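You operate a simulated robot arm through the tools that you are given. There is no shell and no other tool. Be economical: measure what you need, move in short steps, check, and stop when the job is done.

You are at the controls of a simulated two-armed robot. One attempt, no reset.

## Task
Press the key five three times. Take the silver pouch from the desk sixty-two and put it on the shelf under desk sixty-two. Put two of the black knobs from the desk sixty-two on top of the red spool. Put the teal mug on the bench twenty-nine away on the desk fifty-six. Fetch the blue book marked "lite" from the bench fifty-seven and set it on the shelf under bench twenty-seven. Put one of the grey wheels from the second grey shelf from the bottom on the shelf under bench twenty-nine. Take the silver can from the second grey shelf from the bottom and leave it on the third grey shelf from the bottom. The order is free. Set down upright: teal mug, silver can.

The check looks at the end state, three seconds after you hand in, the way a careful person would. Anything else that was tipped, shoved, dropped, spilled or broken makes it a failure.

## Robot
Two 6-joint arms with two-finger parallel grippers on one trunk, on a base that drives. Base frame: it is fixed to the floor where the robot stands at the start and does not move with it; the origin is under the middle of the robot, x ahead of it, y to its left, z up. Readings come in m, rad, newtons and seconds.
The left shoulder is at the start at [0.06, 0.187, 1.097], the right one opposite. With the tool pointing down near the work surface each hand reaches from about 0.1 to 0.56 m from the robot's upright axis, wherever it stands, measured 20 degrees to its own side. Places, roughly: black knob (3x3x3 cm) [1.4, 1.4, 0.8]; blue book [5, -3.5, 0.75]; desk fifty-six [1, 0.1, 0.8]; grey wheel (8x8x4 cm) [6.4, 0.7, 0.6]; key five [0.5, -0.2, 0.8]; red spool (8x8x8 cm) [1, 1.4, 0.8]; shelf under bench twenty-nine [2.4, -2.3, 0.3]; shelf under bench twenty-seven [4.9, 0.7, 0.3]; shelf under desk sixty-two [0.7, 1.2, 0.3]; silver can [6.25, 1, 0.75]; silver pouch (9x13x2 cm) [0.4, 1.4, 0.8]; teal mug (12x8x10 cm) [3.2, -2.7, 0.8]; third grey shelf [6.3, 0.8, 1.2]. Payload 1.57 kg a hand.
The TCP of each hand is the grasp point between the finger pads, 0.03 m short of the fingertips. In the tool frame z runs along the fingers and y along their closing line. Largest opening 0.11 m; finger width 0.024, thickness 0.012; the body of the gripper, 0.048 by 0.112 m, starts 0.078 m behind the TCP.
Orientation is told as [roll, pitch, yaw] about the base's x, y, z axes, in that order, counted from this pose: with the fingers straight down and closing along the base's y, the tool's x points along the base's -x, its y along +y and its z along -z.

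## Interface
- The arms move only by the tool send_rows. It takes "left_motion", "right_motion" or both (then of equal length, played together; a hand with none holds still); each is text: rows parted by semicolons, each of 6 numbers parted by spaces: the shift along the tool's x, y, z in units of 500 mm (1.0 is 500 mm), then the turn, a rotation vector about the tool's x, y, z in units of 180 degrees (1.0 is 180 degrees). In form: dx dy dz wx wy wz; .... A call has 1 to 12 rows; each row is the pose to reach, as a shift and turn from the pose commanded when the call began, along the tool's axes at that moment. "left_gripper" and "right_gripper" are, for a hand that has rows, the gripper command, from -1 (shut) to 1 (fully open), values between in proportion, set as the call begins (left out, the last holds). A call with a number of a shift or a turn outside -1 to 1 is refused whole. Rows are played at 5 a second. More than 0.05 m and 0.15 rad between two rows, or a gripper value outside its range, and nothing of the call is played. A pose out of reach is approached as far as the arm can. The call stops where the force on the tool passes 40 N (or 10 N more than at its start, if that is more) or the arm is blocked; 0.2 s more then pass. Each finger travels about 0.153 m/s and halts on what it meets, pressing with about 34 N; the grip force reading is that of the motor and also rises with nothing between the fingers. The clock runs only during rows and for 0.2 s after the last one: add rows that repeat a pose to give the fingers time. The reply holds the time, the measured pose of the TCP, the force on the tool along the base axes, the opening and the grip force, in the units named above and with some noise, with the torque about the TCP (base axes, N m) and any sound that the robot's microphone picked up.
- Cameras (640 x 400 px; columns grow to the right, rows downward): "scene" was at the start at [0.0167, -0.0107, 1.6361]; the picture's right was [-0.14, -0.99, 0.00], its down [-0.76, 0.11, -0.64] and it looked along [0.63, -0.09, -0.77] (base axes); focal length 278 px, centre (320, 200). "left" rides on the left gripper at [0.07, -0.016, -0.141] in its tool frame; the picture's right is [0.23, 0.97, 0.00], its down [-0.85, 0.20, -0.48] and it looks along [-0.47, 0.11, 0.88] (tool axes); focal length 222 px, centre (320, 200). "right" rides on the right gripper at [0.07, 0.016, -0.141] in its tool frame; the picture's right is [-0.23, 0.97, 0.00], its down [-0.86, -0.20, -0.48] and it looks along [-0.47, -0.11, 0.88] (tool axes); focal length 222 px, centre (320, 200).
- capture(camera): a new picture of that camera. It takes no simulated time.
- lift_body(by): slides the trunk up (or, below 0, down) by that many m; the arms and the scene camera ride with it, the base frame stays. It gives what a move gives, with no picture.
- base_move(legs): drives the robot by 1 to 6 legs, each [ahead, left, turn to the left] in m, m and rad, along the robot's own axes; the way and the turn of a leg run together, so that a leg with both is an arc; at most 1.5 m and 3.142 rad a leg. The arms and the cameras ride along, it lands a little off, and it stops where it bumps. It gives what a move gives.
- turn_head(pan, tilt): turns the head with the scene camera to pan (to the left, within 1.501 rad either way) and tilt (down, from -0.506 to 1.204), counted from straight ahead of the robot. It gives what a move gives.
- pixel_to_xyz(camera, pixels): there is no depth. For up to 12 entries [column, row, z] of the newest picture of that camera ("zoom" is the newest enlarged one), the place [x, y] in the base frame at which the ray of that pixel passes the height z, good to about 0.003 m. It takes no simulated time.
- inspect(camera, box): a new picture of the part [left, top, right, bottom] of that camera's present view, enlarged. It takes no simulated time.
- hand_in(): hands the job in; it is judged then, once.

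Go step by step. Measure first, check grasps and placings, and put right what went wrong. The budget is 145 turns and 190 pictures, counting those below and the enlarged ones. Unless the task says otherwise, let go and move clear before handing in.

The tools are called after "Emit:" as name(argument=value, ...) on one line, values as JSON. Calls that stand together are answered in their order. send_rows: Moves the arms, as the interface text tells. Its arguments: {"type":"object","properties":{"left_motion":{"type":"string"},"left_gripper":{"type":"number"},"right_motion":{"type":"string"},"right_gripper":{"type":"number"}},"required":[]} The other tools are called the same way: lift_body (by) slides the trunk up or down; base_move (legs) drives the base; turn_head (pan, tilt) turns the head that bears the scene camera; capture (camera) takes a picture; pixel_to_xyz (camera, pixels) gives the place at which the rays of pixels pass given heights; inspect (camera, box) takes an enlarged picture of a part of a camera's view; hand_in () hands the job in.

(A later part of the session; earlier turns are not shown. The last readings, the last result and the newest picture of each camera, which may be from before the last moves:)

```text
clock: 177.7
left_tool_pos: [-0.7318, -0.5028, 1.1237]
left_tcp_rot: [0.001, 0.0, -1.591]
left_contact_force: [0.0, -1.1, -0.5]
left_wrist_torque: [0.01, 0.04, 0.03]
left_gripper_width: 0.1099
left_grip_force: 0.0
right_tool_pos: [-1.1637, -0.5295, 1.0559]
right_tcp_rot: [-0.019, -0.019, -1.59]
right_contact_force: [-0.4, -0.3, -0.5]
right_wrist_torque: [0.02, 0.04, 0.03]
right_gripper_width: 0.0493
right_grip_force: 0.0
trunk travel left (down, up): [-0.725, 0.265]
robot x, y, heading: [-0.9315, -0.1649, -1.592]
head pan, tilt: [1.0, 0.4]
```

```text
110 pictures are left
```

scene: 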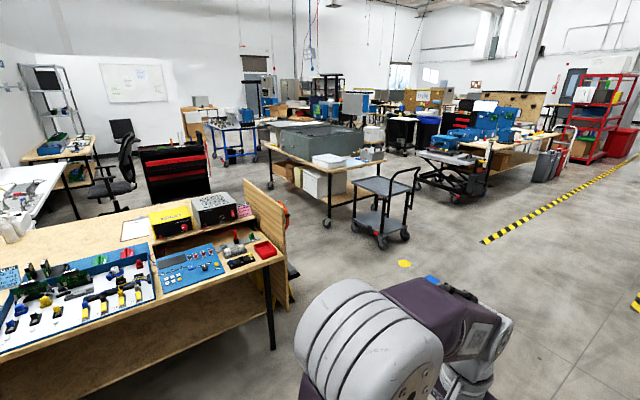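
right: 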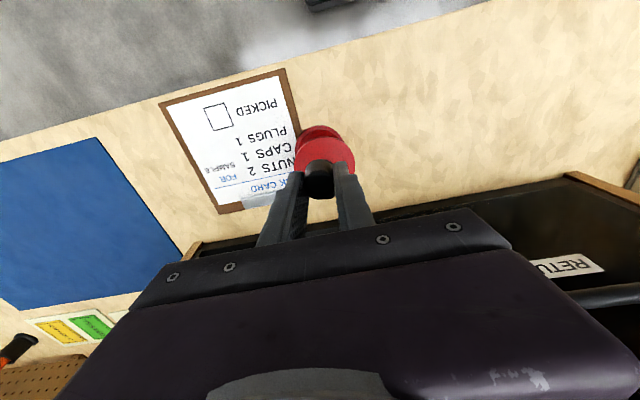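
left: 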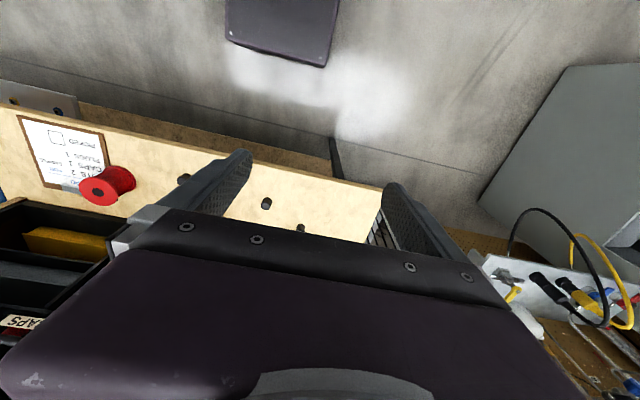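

The base nudged against the pallet at its front and stopped; I'll back off from it. Measuring floor positions of the cart, bench legs and lift table for the route.

Emit:
pixel_to_xyz(camera="scene", pixels=[[383, 248, 0], [407, 236, 0], [327, 225, 0], [270, 187, 0], [455, 200, 0], [425, 187, 0], [535, 180, 0], [487, 242, 0], [272, 348, 0], [288, 305, 0], [405, 262, 0], [555, 178, 0]])

Emit:
inspect(camera="scene", box=[260, 70, 580, 260])

Emit:
base_move(legs=[[-0.12, 0, 0.02], [0, 0.82, 0]])

Emit:
turn_head(pan=0.2, tilt=0.6)

Emit:
capture(camera="scene")

```text
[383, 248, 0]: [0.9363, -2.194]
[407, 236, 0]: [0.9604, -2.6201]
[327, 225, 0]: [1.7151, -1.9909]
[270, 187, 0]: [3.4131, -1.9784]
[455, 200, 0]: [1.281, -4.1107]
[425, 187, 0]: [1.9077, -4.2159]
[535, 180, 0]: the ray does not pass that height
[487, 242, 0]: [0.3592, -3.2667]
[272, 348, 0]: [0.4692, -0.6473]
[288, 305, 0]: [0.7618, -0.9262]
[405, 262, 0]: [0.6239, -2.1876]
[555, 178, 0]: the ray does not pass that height
```

```text
2.00 times, centred on (420, 165) of scene
```

zoom: 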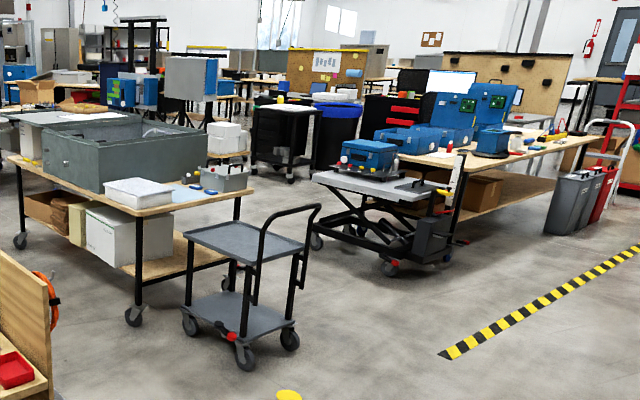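

```text
clock: 182.9
left_tool_pos: [0.078, -0.3852, 1.1233]
left_tcp_rot: [0.001, 0.001, -1.583]
left_contact_force: [-0.3, 0.6, 0.2]
left_wrist_torque: [-0.02, 0.02, 0.01]
left_gripper_width: 0.11
left_grip_force: 0.1
right_tool_pos: [-0.3532, -0.4154, 1.056]
right_tcp_rot: [-0.019, -0.02, -1.58]
right_contact_force: [0.2, 0.9, 0.0]
right_wrist_torque: [-0.02, 0.01, 0.03]
right_gripper_width: 0.0495
right_grip_force: 0.0
trunk travel left (down, up): [-0.725, 0.265]
robot x, y, heading: [-0.1223, -0.0527, -1.582]
head pan, tilt: [1.0, 0.4]
```

```text
clock: 184.0
left_tool_pos: [0.0787, -0.3851, 1.1216]
left_tcp_rot: [0.0, 0.001, -1.583]
left_contact_force: [0.0, 0.9, -0.7]
left_wrist_torque: [0.03, 0.0, -0.02]
left_gripper_width: 0.1101
left_grip_force: 0.1
right_tool_pos: [-0.3528, -0.4148, 1.056]
right_tcp_rot: [-0.019, -0.019, -1.58]
right_contact_force: [0.1, 0.5, -0.3]
right_wrist_torque: [0.03, -0.03, 0.0]
right_gripper_width: 0.0493
right_grip_force: 0.1
trunk travel left (down, up): [-0.725, 0.265]
robot x, y, heading: [-0.1201, -0.05, -1.586]
head pan, tilt: [0.201, 0.6]
```

```text
108 pictures are left
```

scene: 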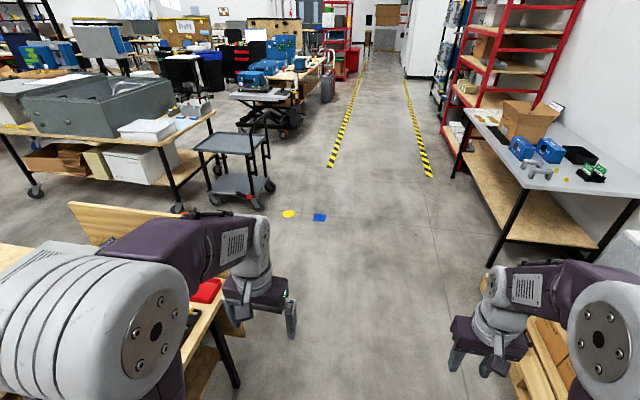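

Aisle along y≈-1.45 between desk 56 and bench 29 seems free. Checking the pallet's left edge before driving forward.

Emit:
pixel_to_xyz(camera="scene", pixels=[[530, 330, 0.15], [515, 375, 0.15], [245, 380, 0], [490, 262, 0], [255, 207, 0]])

```text
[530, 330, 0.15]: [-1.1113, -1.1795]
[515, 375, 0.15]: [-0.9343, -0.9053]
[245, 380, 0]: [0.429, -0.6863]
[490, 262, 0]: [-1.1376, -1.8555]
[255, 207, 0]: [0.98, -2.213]
```

Pallet edge is at x≈-0.93, desk leg at x≈0.43: clear. Driving to (−0.1,−1.45), turning to face +x and going ahead.

Emit:
base_move(legs=[[1.4, 0, 0], [0, 0, 1.586], [1.2, 0, 0]])

Emit:
turn_head(pan=0, tilt=0.4)

Emit:
capture(camera="scene")

Emit:
turn_head(pan=-0.6, tilt=0.4)

Emit:
capture(camera="scene")

```text
clock: 200.5
left_tool_pos: [1.4005, -1.2384, 1.1231]
left_tcp_rot: [0.0, 0.0, 0.007]
left_contact_force: [-0.2, -0.4, 0.1]
left_wrist_torque: [0.04, 0.0, -0.03]
left_gripper_width: 0.1101
left_grip_force: 0.1
right_tool_pos: [1.4392, -1.669, 1.0563]
right_tcp_rot: [-0.018, -0.02, 0.011]
right_contact_force: [-0.2, -0.6, -0.4]
right_wrist_torque: [0.01, 0.01, -0.01]
right_gripper_width: 0.0496
right_grip_force: 0.0
trunk travel left (down, up): [-0.725, 0.265]
robot x, y, heading: [1.0694, -1.4437, 0.005]
head pan, tilt: [0.201, 0.6]
```

```text
clock: 201.2
left_tool_pos: [1.3994, -1.2388, 1.1221]
left_tcp_rot: [-0.002, -0.002, 0.007]
left_contact_force: [-0.4, -0.6, 0.6]
left_wrist_torque: [0.0, 0.01, -0.02]
left_gripper_width: 0.11
left_grip_force: 0.0
right_tool_pos: [1.4398, -1.6698, 1.0564]
right_tcp_rot: [-0.018, -0.02, 0.009]
right_contact_force: [-0.5, -0.1, -0.4]
right_wrist_torque: [0.0, -0.05, -0.03]
right_gripper_width: 0.0494
right_grip_force: 0.2
trunk travel left (down, up): [-0.725, 0.265]
robot x, y, heading: [1.0707, -1.4423, 0.009]
head pan, tilt: [0.0, 0.4]
```

```text
107 pictures are left
```

scene: 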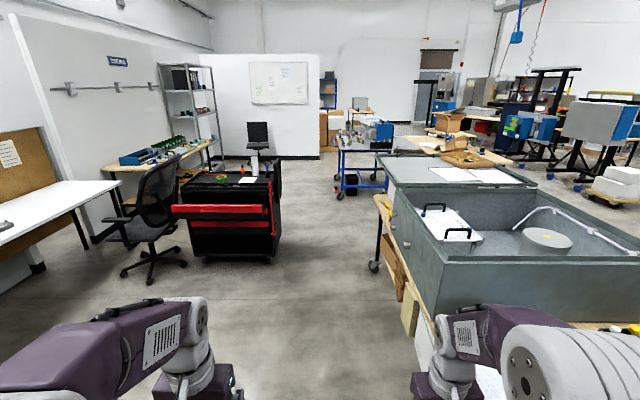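

```text
clock: 202.2
left_tool_pos: [1.3988, -1.2389, 1.1226]
left_tcp_rot: [0.0, 0.0, 0.008]
left_contact_force: [-1.6, 0.2, -0.5]
left_wrist_torque: [0.01, 0.02, 0.03]
left_gripper_width: 0.1103
left_grip_force: 0.0
right_tool_pos: [1.4377, -1.6695, 1.0562]
right_tcp_rot: [-0.019, -0.02, 0.008]
right_contact_force: [0.7, -0.2, 0.0]
right_wrist_torque: [0.01, -0.04, 0.0]
right_gripper_width: 0.0495
right_grip_force: 0.1
trunk travel left (down, up): [-0.725, 0.265]
robot x, y, heading: [1.0692, -1.4455, 0.01]
head pan, tilt: [-0.6, 0.4]
```

```text
106 pictures are left
```

scene: 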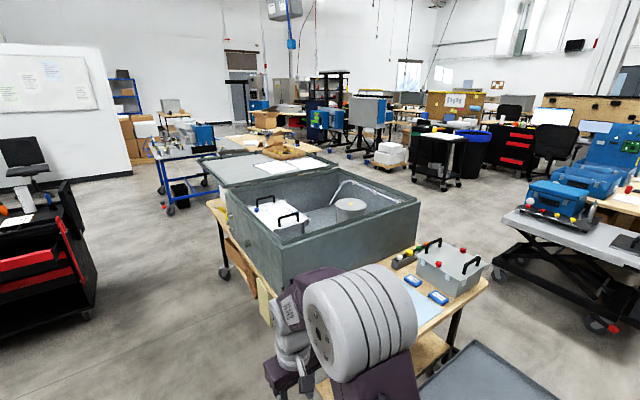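

Bench 57 with the open box is at scene (290,150); blue table at (180,165) to its left; the rack and bench 27 are far left. Measuring floor points for the next leg.

Emit:
pixel_to_xyz(camera="scene", pixels=[[170, 212, 0], [205, 185, 0], [86, 315, 0], [224, 277, 0], [157, 185, 0], [355, 155, 0], [444, 187, 0], [416, 180, 0]])

Emit:
inspect(camera="scene", box=[140, 90, 400, 240])

```text
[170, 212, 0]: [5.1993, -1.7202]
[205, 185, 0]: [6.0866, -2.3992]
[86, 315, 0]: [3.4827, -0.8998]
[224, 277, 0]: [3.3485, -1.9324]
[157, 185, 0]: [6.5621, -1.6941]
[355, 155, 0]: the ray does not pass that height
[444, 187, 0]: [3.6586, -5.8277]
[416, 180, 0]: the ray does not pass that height
```

```text
2.46 times, centred on (270, 165) of scene
```

zoom: 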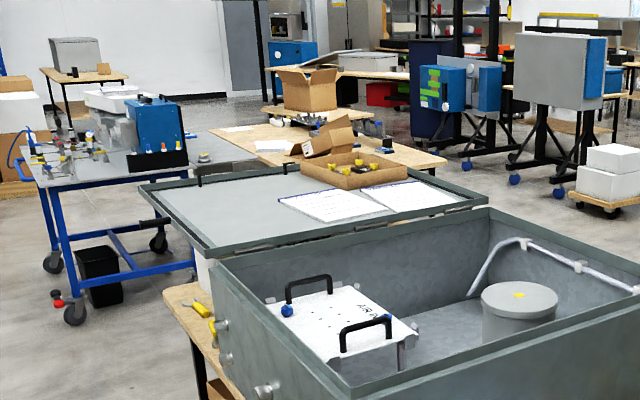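

Driving on to about (4.05,−1.42) and turning to look toward bench 57.

Emit:
base_move(legs=[[1.5, 0.0, 0], [1.45, 0, 0], [0, 0, -0.9]])

Emit:
turn_head(pan=0.1, tilt=0.5)

Emit:
capture(camera="scene")

Emit:
turn_head(pan=-0.8, tilt=0.6)

Emit:
capture(camera="scene")

```text
clock: 218.7
left_tool_pos: [4.3653, -1.4787, 1.1211]
left_tcp_rot: [0.0, 0.001, -0.861]
left_contact_force: [0.3, -0.1, -0.1]
left_wrist_torque: [-0.05, 0.03, -0.02]
left_gripper_width: 0.1102
left_grip_force: 0.1
right_tool_pos: [4.0622, -1.7862, 1.0567]
right_tcp_rot: [-0.02, -0.019, -0.859]
right_contact_force: [0.0, 0.2, 0.1]
right_wrist_torque: [-0.01, 0.01, 0.01]
right_gripper_width: 0.0495
right_grip_force: 0.1
trunk travel left (down, up): [-0.725, 0.265]
robot x, y, heading: [3.9958, -1.3607, -0.859]
head pan, tilt: [-0.6, 0.4]
```

```text
clock: 219.8
left_tool_pos: [4.3658, -1.4786, 1.1233]
left_tcp_rot: [0.0, -0.003, -0.861]
left_contact_force: [0.1, 0.0, 0.0]
left_wrist_torque: [0.0, -0.04, 0.0]
left_gripper_width: 0.11
left_grip_force: 0.2
right_tool_pos: [4.0623, -1.7859, 1.0567]
right_tcp_rot: [-0.019, -0.021, -0.86]
right_contact_force: [-1.1, -0.1, -1.3]
right_wrist_torque: [-0.01, -0.02, 0.02]
right_gripper_width: 0.0496
right_grip_force: 0.0
trunk travel left (down, up): [-0.725, 0.265]
robot x, y, heading: [3.9987, -1.3577, -0.863]
head pan, tilt: [0.099, 0.499]
```

```text
104 pictures are left
```

scene: 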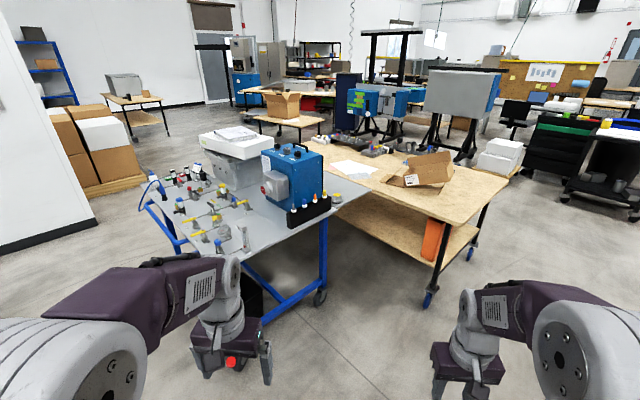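

```text
clock: 220.9
left_tool_pos: [4.3664, -1.4776, 1.1237]
left_tcp_rot: [-0.001, 0.001, -0.861]
left_contact_force: [-0.8, 0.0, -0.3]
left_wrist_torque: [0.02, 0.01, -0.02]
left_gripper_width: 0.1098
left_grip_force: 0.0
right_tool_pos: [4.0626, -1.7867, 1.0571]
right_tcp_rot: [-0.02, -0.02, -0.859]
right_contact_force: [-0.2, 0.6, 0.7]
right_wrist_torque: [0.01, -0.01, 0.0]
right_gripper_width: 0.0495
right_grip_force: 0.1
trunk travel left (down, up): [-0.725, 0.265]
robot x, y, heading: [3.9995, -1.3568, -0.859]
head pan, tilt: [-0.799, 0.6]
```

```text
103 pictures are left
```

scene: 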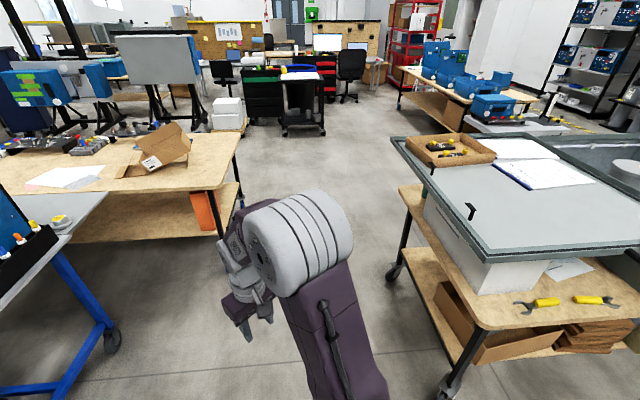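

Bench 57 is the wooden bench with the open carton at (425,170). Zooming in to find the blue "lite" book.

Emit:
turn_head(pan=-0.25, tilt=0.45)

Emit:
inspect(camera="scene", box=[180, 80, 440, 280])

Emit:
capture(camera="scene")

```text
clock: 221.9
left_tool_pos: [4.3665, -1.4784, 1.1235]
left_tcp_rot: [0.0, 0.0, -0.861]
left_contact_force: [0.5, 0.1, -0.4]
left_wrist_torque: [-0.01, 0.01, 0.03]
left_gripper_width: 0.1101
left_grip_force: 0.1
right_tool_pos: [4.0623, -1.7855, 1.0561]
right_tcp_rot: [-0.02, -0.02, -0.859]
right_contact_force: [1.0, -0.4, 1.0]
right_wrist_torque: [0.01, 0.01, 0.0]
right_gripper_width: 0.0494
right_grip_force: 0.2
trunk travel left (down, up): [-0.725, 0.265]
robot x, y, heading: [3.9991, -1.3569, -0.857]
head pan, tilt: [-0.25, 0.45]
```

```text
2.00 times, centred on (310, 180) of scene
```

zoom: 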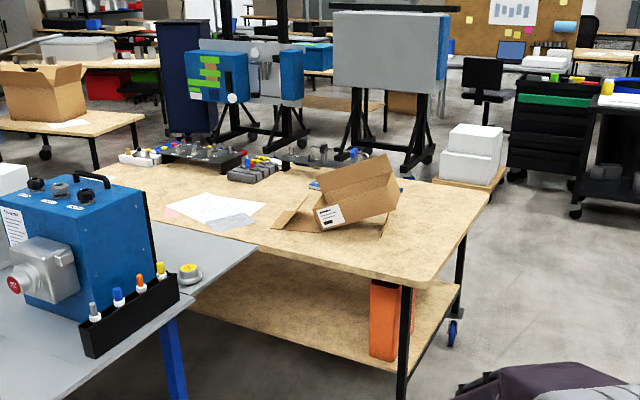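

```text
101 pictures are left
```

scene: 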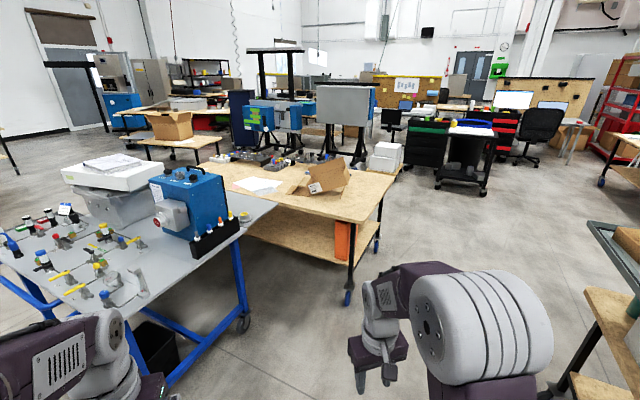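

Blue bits peek out behind the carton at zoom (318,183) and (402,182); probably the book. Measuring the bench corners.

Emit:
pixel_to_xyz(camera="scene", pixels=[[363, 221, 0.75], [394, 177, 0.75], [202, 163, 0.75], [350, 170, 0.76], [309, 171, 0.76], [348, 300, 0], [376, 248, 0], [244, 325, 0], [318, 195, 0.76], [347, 187, 0.76]])

```text
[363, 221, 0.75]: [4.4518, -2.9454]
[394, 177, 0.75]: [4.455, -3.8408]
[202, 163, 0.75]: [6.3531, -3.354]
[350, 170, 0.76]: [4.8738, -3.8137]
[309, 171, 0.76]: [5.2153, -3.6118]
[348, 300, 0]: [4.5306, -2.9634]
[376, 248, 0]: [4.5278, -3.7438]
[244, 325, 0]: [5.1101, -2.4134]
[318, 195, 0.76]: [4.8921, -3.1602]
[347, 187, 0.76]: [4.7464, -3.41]
```

Book appears near the far (−y) side of bench 57. Driving down the corridor at x≈3.97 to y≈-3.4 and looking.

Emit:
base_move(legs=[[0, 0, -0.713], [1.0, 0, 0], [1.1, 0, 0]])

Emit:
turn_head(pan=0.9, tilt=0.55)

Emit:
capture(camera="scene")

Emit:
turn_head(pan=-1.0, tilt=0.6)

Emit:
capture(camera="scene")

```text
clock: 234.4
left_tool_pos: [4.2371, -3.8268, 1.1222]
left_tcp_rot: [0.001, 0.001, -1.542]
left_contact_force: [-0.1, -0.2, 0.5]
left_wrist_torque: [-0.01, 0.04, 0.0]
left_gripper_width: 0.11
left_grip_force: 0.0
right_tool_pos: [3.807, -3.8753, 1.0565]
right_tcp_rot: [-0.018, -0.019, -1.541]
right_contact_force: [0.3, -0.5, 0.4]
right_wrist_torque: [0.02, 0.01, 0.0]
right_gripper_width: 0.0493
right_grip_force: 0.1
trunk travel left (down, up): [-0.725, 0.265]
robot x, y, heading: [4.0301, -3.5029, -1.54]
head pan, tilt: [-0.25, 0.45]
```

```text
clock: 235.8
left_tool_pos: [4.2373, -3.8275, 1.1222]
left_tcp_rot: [-0.001, 0.0, -1.543]
left_contact_force: [-0.2, 0.1, 0.2]
left_wrist_torque: [-0.02, 0.01, 0.03]
left_gripper_width: 0.1098
left_grip_force: 0.0
right_tool_pos: [3.8065, -3.8756, 1.0564]
right_tcp_rot: [-0.019, -0.02, -1.541]
right_contact_force: [-0.1, -0.7, 0.3]
right_wrist_torque: [0.0, 0.02, 0.04]
right_gripper_width: 0.0496
right_grip_force: 0.0
trunk travel left (down, up): [-0.725, 0.265]
robot x, y, heading: [4.0269, -3.5001, -1.543]
head pan, tilt: [0.901, 0.55]
```

```text
100 pictures are left
```

scene: 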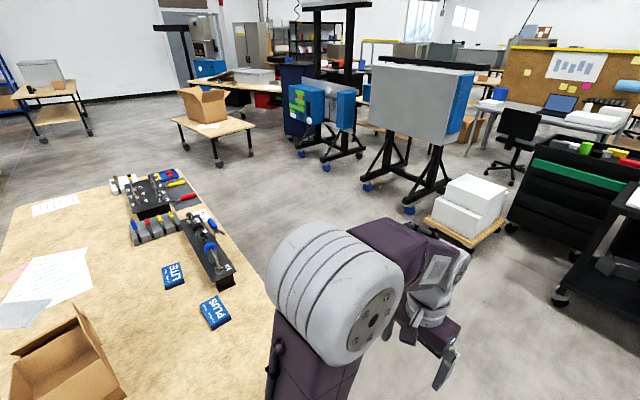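

```text
clock: 237.7
left_tool_pos: [4.2363, -3.8275, 1.1226]
left_tcp_rot: [0.0, 0.0, -1.542]
left_contact_force: [-0.5, 0.3, 0.2]
left_wrist_torque: [-0.01, 0.0, 0.01]
left_gripper_width: 0.11
left_grip_force: 0.1
right_tool_pos: [3.8068, -3.8754, 1.0551]
right_tcp_rot: [-0.019, -0.02, -1.542]
right_contact_force: [-1.1, -0.4, 0.2]
right_wrist_torque: [-0.01, 0.01, 0.03]
right_gripper_width: 0.0496
right_grip_force: 0.0
trunk travel left (down, up): [-0.725, 0.265]
robot x, y, heading: [4.0257, -3.4991, -1.539]
head pan, tilt: [-1.0, 0.6]
```

```text
99 pictures are left
```

scene: 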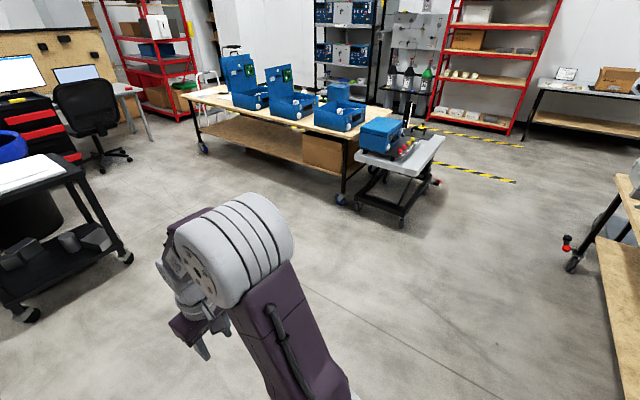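

The books lie on bench 57: LITE at (175,276) and PLUS at (214,313). Turning the head back to measure them and the floor space beyond.

Emit:
turn_head(pan=0.9, tilt=0.6)

Emit:
inspect(camera="scene", box=[110, 180, 270, 340])

Emit:
pixel_to_xyz(camera="zoom", pixels=[[100, 100, 0.76], [540, 300, 0.76]])

Emit:
capture(camera="scene")

```text
clock: 239.5
left_tool_pos: [4.2382, -3.8286, 1.1231]
left_tcp_rot: [0.002, 0.001, -1.543]
left_contact_force: [0.1, -0.1, -0.4]
left_wrist_torque: [0.03, 0.04, -0.01]
left_gripper_width: 0.1097
left_grip_force: 0.0
right_tool_pos: [3.8066, -3.8753, 1.0559]
right_tcp_rot: [-0.019, -0.02, -1.541]
right_contact_force: [0.3, -0.6, -0.9]
right_wrist_torque: [-0.02, 0.02, 0.03]
right_gripper_width: 0.0496
right_grip_force: 0.1
trunk travel left (down, up): [-0.725, 0.265]
robot x, y, heading: [4.026, -3.5052, -1.546]
head pan, tilt: [0.901, 0.6]
```

```text
2.50 times, centred on (190, 260) of scene
```

zoom: 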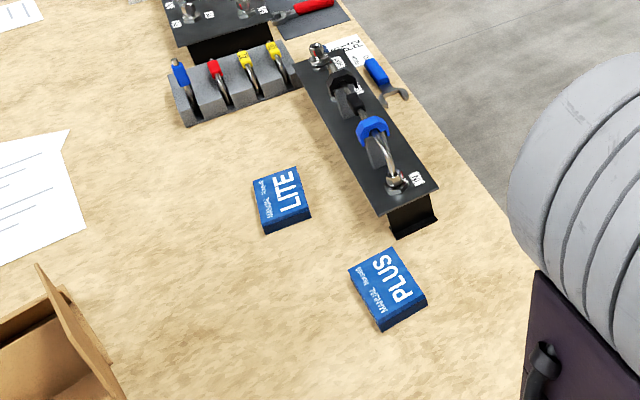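

```text
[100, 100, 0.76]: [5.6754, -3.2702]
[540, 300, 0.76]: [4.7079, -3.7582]
```

```text
97 pictures are left
```

scene: 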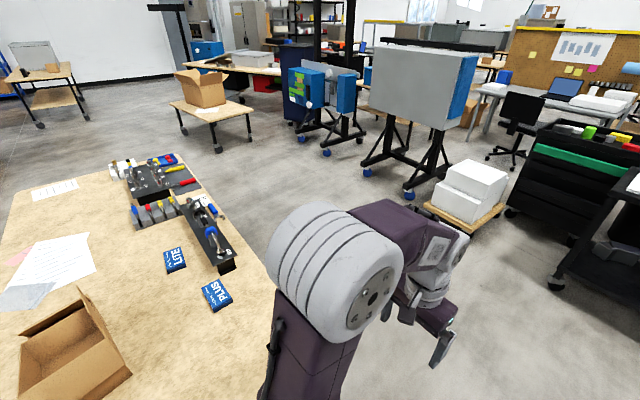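

Emit:
pixel_to_xyz(camera="scene", pixels=[[175, 260, 0.78], [166, 253, 0.78], [181, 247, 0.78], [187, 265, 0.76], [169, 273, 0.76], [216, 294, 0.78], [215, 232, 0.8], [235, 262, 0.76], [470, 240, 0.05], [425, 207, 0.05], [557, 285, 0], [410, 195, 0]])

```text
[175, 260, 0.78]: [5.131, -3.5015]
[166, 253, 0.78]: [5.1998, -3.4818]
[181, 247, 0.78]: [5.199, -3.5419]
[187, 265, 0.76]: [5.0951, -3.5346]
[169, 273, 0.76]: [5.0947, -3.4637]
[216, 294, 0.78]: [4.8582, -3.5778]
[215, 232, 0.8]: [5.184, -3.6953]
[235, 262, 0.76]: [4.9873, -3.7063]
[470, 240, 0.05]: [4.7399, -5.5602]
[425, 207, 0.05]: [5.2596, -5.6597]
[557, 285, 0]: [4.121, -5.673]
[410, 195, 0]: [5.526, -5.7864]
```

LITE is at (5.15,−3.51), about 10×7 cm, with a wire stand between it and the far edge. Driving round to the far side, facing +y.

Emit:
base_move(legs=[[0.85, 0, 0], [0, 0, 1.546], [0.95, 0, 0], [0, 0, 1.571]])

Emit:
turn_head(pan=0, tilt=0.8)

Emit:
capture(camera="scene")

Emit:
capture(camera="right")

```text
clock: 256.3
left_tool_pos: [4.8002, -4.0461, 1.1225]
left_tcp_rot: [0.0, 0.0, 1.573]
left_contact_force: [0.0, -0.3, 0.0]
left_wrist_torque: [-0.03, 0.0, 0.0]
left_gripper_width: 0.1098
left_grip_force: 0.1
right_tool_pos: [5.2326, -4.0096, 1.0561]
right_tcp_rot: [-0.019, -0.021, 1.575]
right_contact_force: [-0.5, -0.7, 0.4]
right_wrist_torque: [-0.01, 0.0, -0.02]
right_gripper_width: 0.0497
right_grip_force: 0.2
trunk travel left (down, up): [-0.725, 0.265]
robot x, y, heading: [5.0025, -4.376, 1.573]
head pan, tilt: [0.901, 0.6]
```

```text
clock: 257.5
left_tool_pos: [4.7994, -4.0463, 1.1232]
left_tcp_rot: [0.001, 0.001, 1.572]
left_contact_force: [-0.4, -0.6, -0.1]
left_wrist_torque: [0.0, 0.0, -0.01]
left_gripper_width: 0.1101
left_grip_force: 0.1
right_tool_pos: [5.2309, -4.0091, 1.0563]
right_tcp_rot: [-0.018, -0.02, 1.575]
right_contact_force: [0.2, 0.6, -0.1]
right_wrist_torque: [0.01, -0.03, 0.01]
right_gripper_width: 0.0495
right_grip_force: 0.0
trunk travel left (down, up): [-0.725, 0.265]
robot x, y, heading: [5.0005, -4.3739, 1.573]
head pan, tilt: [0.0, 0.799]
```

```text
96 pictures are left
```

scene: 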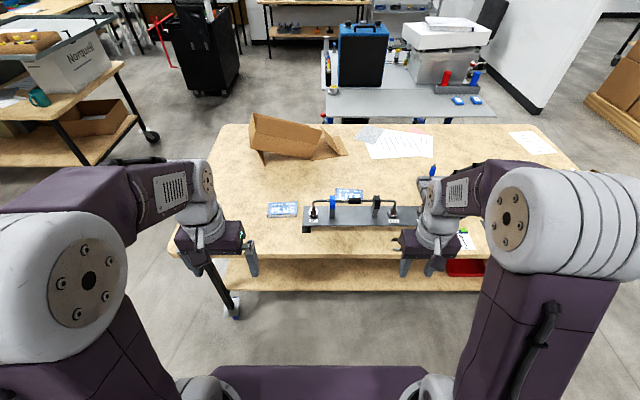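

```text
95 pictures are left
```

right: 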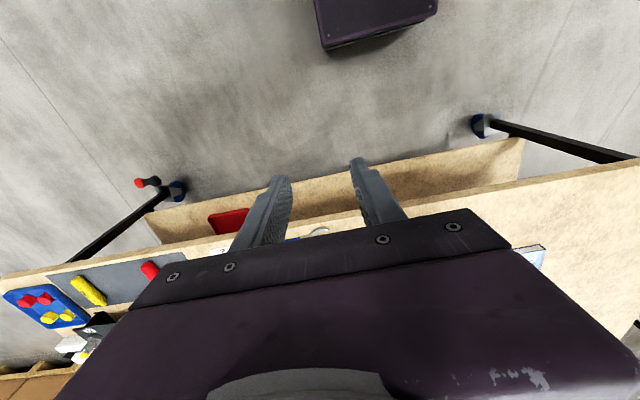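

The teal mug is visible at (38,97) on bench 29's end. Enlarging the books and stand.

Emit:
inspect(camera="scene", box=[255, 165, 435, 275])

Emit:
pixel_to_xyz(camera="zoom", pixels=[[290, 90, 0.77], [373, 90, 0.77], [290, 110, 0.77], [373, 110, 0.77], [160, 180, 0.79], [570, 180, 0.79], [200, 60, 0.85]])

```text
3.56 times, centred on (345, 220) of scene
```

zoom: 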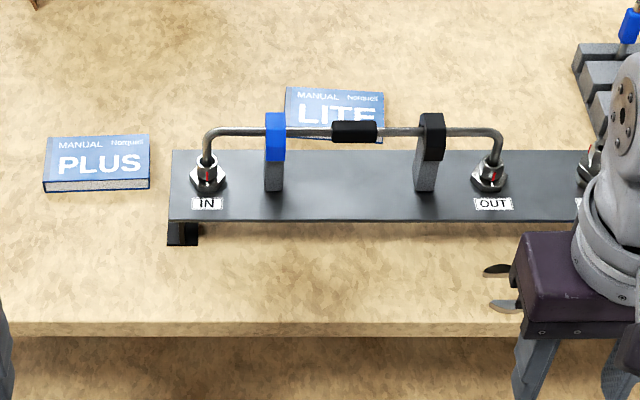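

```text
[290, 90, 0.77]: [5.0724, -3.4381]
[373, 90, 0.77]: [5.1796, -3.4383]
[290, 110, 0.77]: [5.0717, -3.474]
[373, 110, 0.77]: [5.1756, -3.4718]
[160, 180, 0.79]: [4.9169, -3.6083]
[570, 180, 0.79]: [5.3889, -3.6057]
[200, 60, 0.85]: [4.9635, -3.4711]
```

The fixture blocks the front and the book is ~12 cm wide, so it must be gripped across its depth. I'll check how close the base can get: triangulating the robot's base front (scene row 367; right-camera corner (327,50)) and the bench edge.

Emit:
pixel_to_xyz(camera="scene", pixels=[[428, 367, 0.2], [428, 367, 0.3], [428, 367, 0.4], [428, 367, 0.5], [345, 257, 0.75], [345, 257, 0.73], [345, 290, 0.33], [281, 203, 0.77], [282, 218, 0.75]])

Emit:
pixel_to_xyz(camera="right", pixels=[[327, 50, 0.2], [327, 50, 0.3], [327, 50, 0.4], [327, 50, 0.5], [437, 12, 0.3], [437, 12, 0.4], [437, 12, 0.5], [525, 262, 0.76], [545, 248, 0.76], [521, 140, 0.33], [300, 230, 0.75]])

Emit:
inspect(camera="right", box=[260, 0, 640, 300])

```text
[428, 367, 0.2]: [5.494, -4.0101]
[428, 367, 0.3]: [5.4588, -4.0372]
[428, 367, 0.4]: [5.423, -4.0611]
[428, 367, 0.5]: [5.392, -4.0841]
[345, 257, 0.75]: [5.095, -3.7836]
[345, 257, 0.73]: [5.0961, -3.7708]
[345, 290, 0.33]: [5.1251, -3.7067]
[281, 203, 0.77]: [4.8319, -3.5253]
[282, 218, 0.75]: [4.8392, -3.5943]
```

```text
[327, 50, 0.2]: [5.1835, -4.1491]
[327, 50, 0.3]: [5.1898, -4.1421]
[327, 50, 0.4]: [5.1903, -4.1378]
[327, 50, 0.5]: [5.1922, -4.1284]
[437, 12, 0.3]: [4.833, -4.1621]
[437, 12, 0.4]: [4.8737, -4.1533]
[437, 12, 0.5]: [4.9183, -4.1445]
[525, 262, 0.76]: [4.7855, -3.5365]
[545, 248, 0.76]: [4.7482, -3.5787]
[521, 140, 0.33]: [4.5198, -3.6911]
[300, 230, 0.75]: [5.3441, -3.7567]
```

```text
1.33 times, centred on (450, 150) of right
```

zoom: 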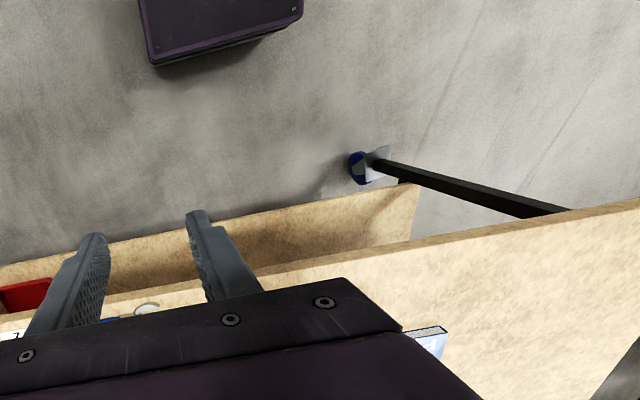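

Base front is only ~0.235 m ahead of the axis and the bench edge is at y≈−3.78, so I can stand at y≈−4.06 and take the book vertically, closing along y. Moving in.

Emit:
base_move(legs=[[0.31, 0.04, 0]])

Emit:
send_rows(right_motion="0 0 0 0 0 0.045;0 0 0 0 0 0.09;0 0 0 0 0 0.135;0 0 0 0 0 0.18;0 0 0 0 0 0.225;0 0 0 0 0 0.27;0 0 0 0 0 0.315;0 0 0 0 0 0.36;0 0 0 0 0 0.405;0 0 0 0 0 0.45;0 0 0 0 0 0.5;0 0 0 0 0 0.5", right_gripper=1)

Emit:
capture(camera="scene")

Emit:
capture(camera="right")

```text
clock: 259.6
left_tool_pos: [4.7582, -3.7344, 1.1223]
left_tcp_rot: [-0.001, -0.002, 1.574]
left_contact_force: [0.0, -0.1, -0.9]
left_wrist_torque: [0.02, -0.04, 0.0]
left_gripper_width: 0.1102
left_grip_force: 0.1
right_tool_pos: [5.1889, -3.6974, 1.0555]
right_tcp_rot: [-0.019, -0.019, 1.576]
right_contact_force: [-0.3, -0.4, 0.7]
right_wrist_torque: [-0.02, 0.03, -0.03]
right_gripper_width: 0.0497
right_grip_force: 0.1
trunk travel left (down, up): [-0.725, 0.265]
robot x, y, heading: [4.9586, -4.0643, 1.572]
head pan, tilt: [0.0, 0.799]
```

```text
refused: row 11 steps farther than a row can; nothing moved
```

```text
92 pictures are left
```

scene: 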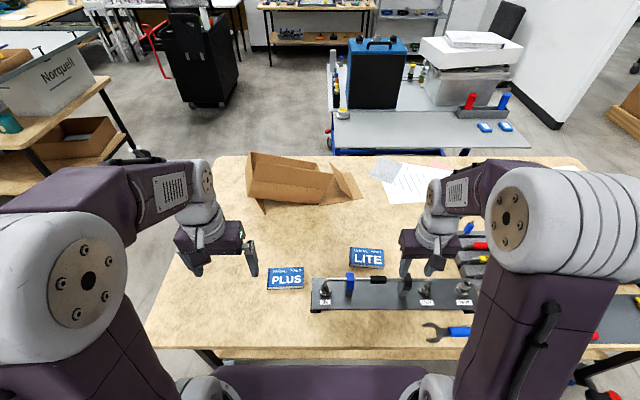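

```text
91 pictures are left
```

right: 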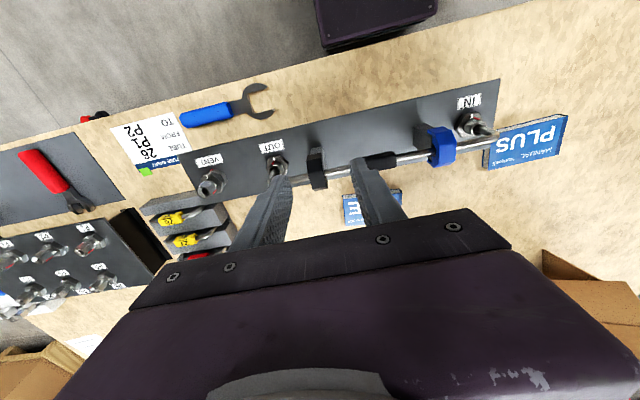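

LITE now in clear view at scene (366,257). Rotating the wrist 90° in 12 equal rows, and enlarging the book.

Emit:
send_rows(right_motion="0 0 0 0 0 0.0417;0 0 0 0 0 0.0833;0 0 0 0 0 0.125;0 0 0 0 0 0.1667;0 0 0 0 0 0.2083;0 0 0 0 0 0.25;0 0 0 0 0 0.2917;0 0 0 0 0 0.3333;0 0 0 0 0 0.375;0 0 0 0 0 0.4167;0 0 0 0 0 0.4583;0 0 0 0 0 0.5", right_gripper=1)

Emit:
capture(camera="scene")

Emit:
inspect(camera="scene", box=[300, 220, 440, 310])

Emit:
pixel_to_xyz(camera="scene", pixels=[[348, 247, 0.77], [384, 247, 0.77], [349, 265, 0.77], [384, 266, 0.77], [366, 256, 0.775], [366, 276, 0.79], [360, 281, 0.84]])

```text
clock: 262.2
left_tool_pos: [4.7571, -3.7349, 1.1217]
left_tcp_rot: [0.0, 0.0, 1.573]
left_contact_force: [1.0, 0.3, -0.4]
left_wrist_torque: [0.0, -0.01, 0.0]
left_gripper_width: 0.1099
left_grip_force: 0.0
right_tool_pos: [5.1891, -3.6971, 1.0562]
right_tcp_rot: [0.019, -0.018, 0.004]
right_contact_force: [0.8, -0.3, -0.2]
right_wrist_torque: [-0.01, -0.01, -0.04]
right_gripper_width: 0.1099
right_grip_force: 0.0
trunk travel left (down, up): [-0.725, 0.265]
robot x, y, heading: [4.9628, -4.0653, 1.574]
head pan, tilt: [0.0, 0.799]
```

```text
90 pictures are left
```

scene: 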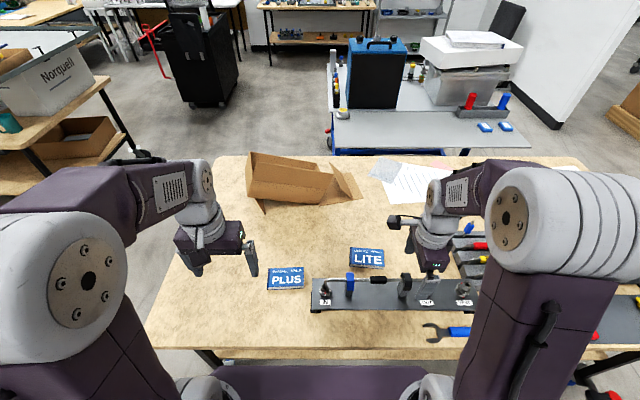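

```text
4.44 times, centred on (370, 265) of scene
```

zoom: 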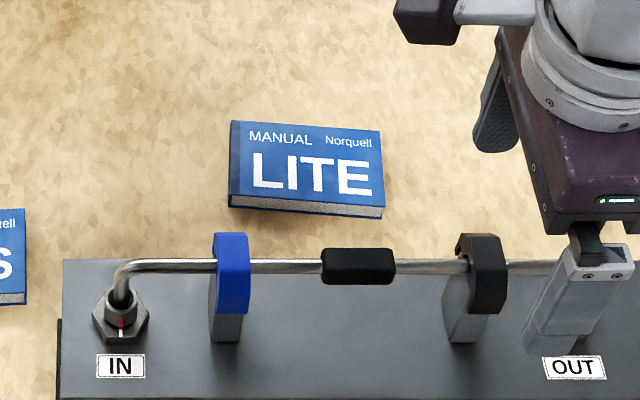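

```text
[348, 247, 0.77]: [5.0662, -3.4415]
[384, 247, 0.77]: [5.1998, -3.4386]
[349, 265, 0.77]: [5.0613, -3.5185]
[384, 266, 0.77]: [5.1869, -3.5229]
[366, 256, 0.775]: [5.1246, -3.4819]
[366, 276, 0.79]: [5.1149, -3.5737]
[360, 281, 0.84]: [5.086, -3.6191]
```

Wrist now closes along y. Measuring book corners from the zoom.

Emit:
pixel_to_xyz(camera="zoom", pixels=[[230, 121, 0.775], [381, 131, 0.775], [384, 206, 0.775], [229, 194, 0.775], [230, 210, 0.75], [384, 218, 0.75], [230, 240, 0.84], [60, 262, 0.785]])

```text
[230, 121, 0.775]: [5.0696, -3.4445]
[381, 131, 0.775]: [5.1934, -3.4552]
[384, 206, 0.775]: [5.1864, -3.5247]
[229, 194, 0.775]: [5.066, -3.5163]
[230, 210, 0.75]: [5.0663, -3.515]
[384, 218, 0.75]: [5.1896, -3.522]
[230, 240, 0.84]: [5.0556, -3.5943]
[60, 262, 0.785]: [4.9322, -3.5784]
```

Book: centre (5.129,−3.485), 12.4×7.3 cm, top z 0.775, bench 0.75, turned about −0.08 rad. Moving to hover above it.

Emit:
send_rows(right_motion="0.017 0.061 0.044 0 0 0.004;0.034 0.121 0.089 0 0 0.008;0.051 0.182 0.134 0 0 0.012;0.069 0.242 0.178 0 0 0.016;0.086 0.303 0.223 0 0 0.02;0.103 0.363 0.267 0 0 0.024;0.12 0.424 0.312 0 0 0.0255;0.12 0.424 0.312 0 0 0.0255", right_gripper=0.75)

Emit:
capture(camera="right")

Emit:
capture(camera="scene")

```text
clock: 264.0
left_tool_pos: [4.7576, -3.7359, 1.122]
left_tcp_rot: [0.0, -0.001, 1.574]
left_contact_force: [-0.3, -0.4, -0.4]
left_wrist_torque: [0.02, 0.01, -0.04]
left_gripper_width: 0.1097
left_grip_force: 0.0
right_tool_pos: [5.1312, -3.4816, 0.9041]
right_tcp_rot: [0.022, -0.016, -0.076]
right_contact_force: [0.2, 1.2, 0.5]
right_wrist_torque: [0.0, 0.01, 0.02]
right_gripper_width: 0.0962
right_grip_force: 0.0
trunk travel left (down, up): [-0.725, 0.265]
robot x, y, heading: [4.9596, -4.0659, 1.573]
head pan, tilt: [0.0, 0.799]
```

```text
88 pictures are left
```

right: 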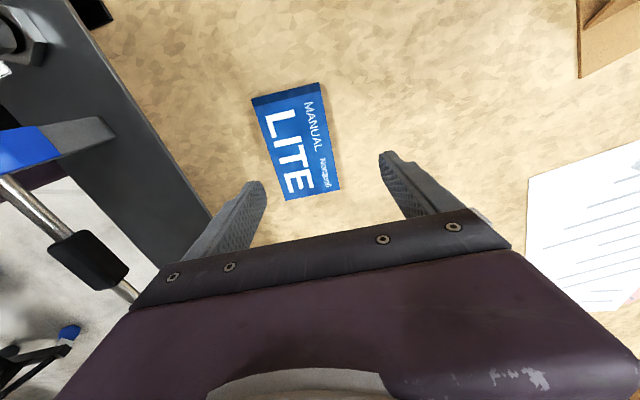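

```text
87 pictures are left
```

scene: 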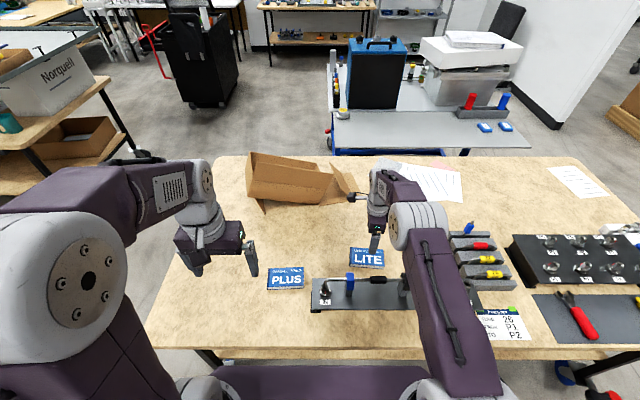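

Emit:
pixel_to_xyz(camera="right", pixels=[[257, 103, 0.775], [320, 84, 0.775], [338, 188, 0.775], [286, 200, 0.775]])

```text
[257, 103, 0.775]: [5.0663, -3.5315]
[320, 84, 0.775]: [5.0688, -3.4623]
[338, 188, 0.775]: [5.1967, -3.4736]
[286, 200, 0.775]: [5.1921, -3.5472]
```

The hand view says the book centre is at y≈−3.504 vs −3.485 from the scene. Checking at which height both agree.

Emit:
pixel_to_xyz(camera="right", pixels=[[257, 103, 0.73], [320, 84, 0.73], [338, 188, 0.73], [286, 200, 0.73], [257, 103, 0.75], [320, 84, 0.75], [338, 188, 0.75], [286, 200, 0.75]])

Emit:
inspect(camera="scene", box=[320, 220, 420, 290])

Emit:
pixel_to_xyz(camera="scene", pixels=[[350, 247, 0.73], [384, 249, 0.73], [384, 267, 0.73], [350, 263, 0.73], [350, 247, 0.75], [384, 249, 0.75], [384, 267, 0.75]])

```text
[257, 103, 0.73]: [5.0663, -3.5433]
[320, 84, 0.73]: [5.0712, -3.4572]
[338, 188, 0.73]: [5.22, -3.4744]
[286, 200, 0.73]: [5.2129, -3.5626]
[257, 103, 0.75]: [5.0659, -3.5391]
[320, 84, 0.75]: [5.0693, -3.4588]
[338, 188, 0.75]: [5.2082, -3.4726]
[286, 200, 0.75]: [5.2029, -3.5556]
```

```text
5.71 times, centred on (370, 255) of scene
```

zoom: 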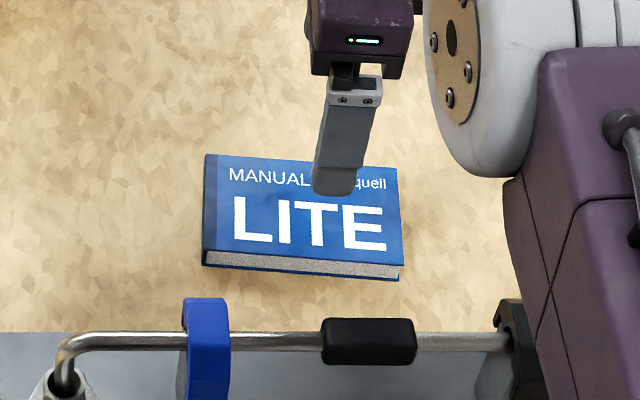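

```text
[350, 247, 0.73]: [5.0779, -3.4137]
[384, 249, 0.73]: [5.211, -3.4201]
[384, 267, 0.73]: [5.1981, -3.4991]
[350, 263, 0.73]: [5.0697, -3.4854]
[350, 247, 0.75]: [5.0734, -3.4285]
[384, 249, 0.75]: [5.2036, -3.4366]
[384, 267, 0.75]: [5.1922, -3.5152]
```

Sizes agree at z=0.775, so one camera has a pose offset. Calibrating with the visible near fingertip at zoom (335,188), which should be at about (5.131,−3.535,0.874).

Emit:
pixel_to_xyz(camera="zoom", pixels=[[333, 190, 0.874], [333, 180, 0.874], [205, 155, 0.775], [398, 168, 0.775], [400, 265, 0.775], [203, 250, 0.775], [335, 340, 0.84]])

```text
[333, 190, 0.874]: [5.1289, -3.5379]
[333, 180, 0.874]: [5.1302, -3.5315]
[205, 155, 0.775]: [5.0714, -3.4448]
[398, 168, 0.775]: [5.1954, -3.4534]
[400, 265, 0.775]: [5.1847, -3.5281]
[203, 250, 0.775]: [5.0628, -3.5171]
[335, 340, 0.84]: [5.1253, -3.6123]
```

Both cameras agree at a top height of ≈0.80: book centre (5.124,−3.501), bench ≈0.775. Correcting and lowering to just above the book.

Emit:
send_rows(right_motion="0.011 -0.04 0 0 0 0;0.011 -0.04 0.06 0 0 0;0.011 -0.04 0.11 0 0 0;0.011 -0.04 0.11 0 0 0")

Emit:
capture(camera="right")

Emit:
inspect(camera="scene", box=[320, 220, 420, 290])

```text
clock: 265.0
left_tool_pos: [4.7582, -3.7343, 1.1227]
left_tcp_rot: [-0.001, 0.0, 1.575]
left_contact_force: [-0.6, 0.1, 0.0]
left_wrist_torque: [0.03, 0.0, 0.01]
left_gripper_width: 0.11
left_grip_force: 0.1
right_tool_pos: [5.127, -3.5008, 0.8478]
right_tcp_rot: [0.02, -0.017, -0.074]
right_contact_force: [0.0, -0.3, -1.0]
right_wrist_torque: [0.01, 0.0, -0.01]
right_gripper_width: 0.0965
right_grip_force: 0.0
trunk travel left (down, up): [-0.725, 0.265]
robot x, y, heading: [4.9617, -4.0613, 1.572]
head pan, tilt: [0.0, 0.799]
```

```text
85 pictures are left
```

right: 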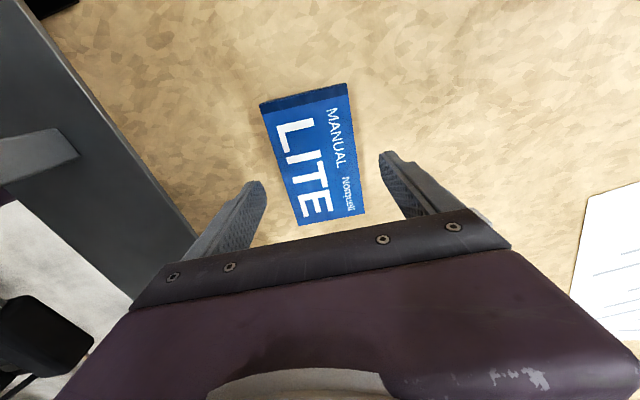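

```text
5.71 times, centred on (370, 255) of scene
```

zoom: 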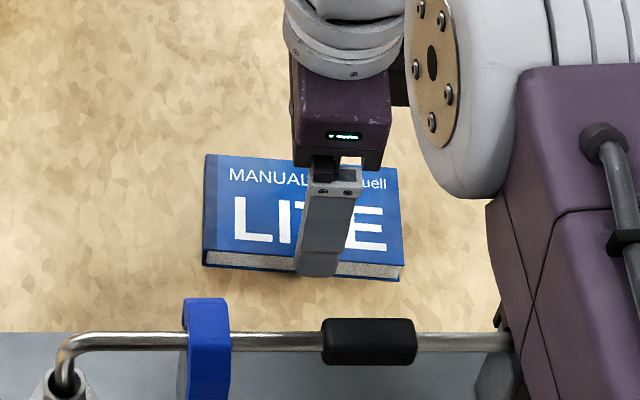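

The book sits between the fingers. Descending gently to bench height.

Emit:
send_rows(right_motion="0 0 0.04 0 0 0;0 0 0.065 0 0 0;0 0 0.075 0 0 0;0 0 0.08 0 0 0")

Emit:
capture(camera="right")

Emit:
inspect(camera="scene", box=[320, 220, 420, 290])

```text
clock: 266.0
left_tool_pos: [4.7587, -3.7368, 1.1225]
left_tcp_rot: [0.0, -0.003, 1.573]
left_contact_force: [-0.9, 0.1, 0.0]
left_wrist_torque: [-0.02, -0.02, 0.0]
left_gripper_width: 0.11
left_grip_force: 0.0
right_tool_pos: [5.1254, -3.4997, 0.8119]
right_tcp_rot: [0.027, -0.017, -0.076]
right_contact_force: [2.9, -0.5, 24.8]
right_wrist_torque: [-1.32, 0.28, 0.18]
right_gripper_width: 0.0955
right_grip_force: 0.0
trunk travel left (down, up): [-0.725, 0.265]
robot x, y, heading: [4.9615, -4.0647, 1.575]
head pan, tilt: [0.0, 0.799]
```

```text
83 pictures are left
```

right: 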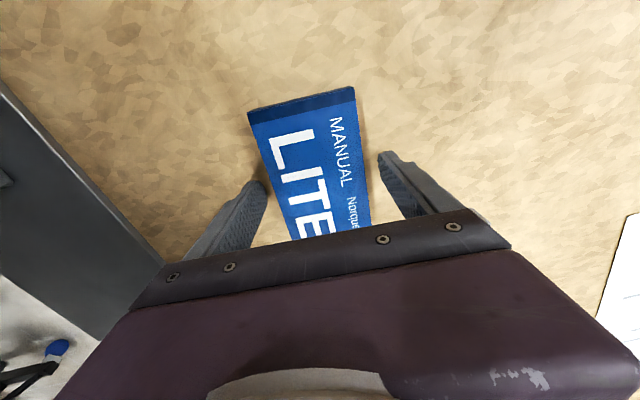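

```text
5.71 times, centred on (370, 255) of scene
```

zoom: 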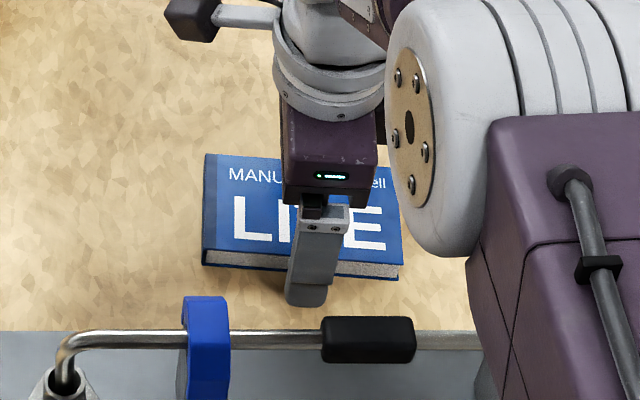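

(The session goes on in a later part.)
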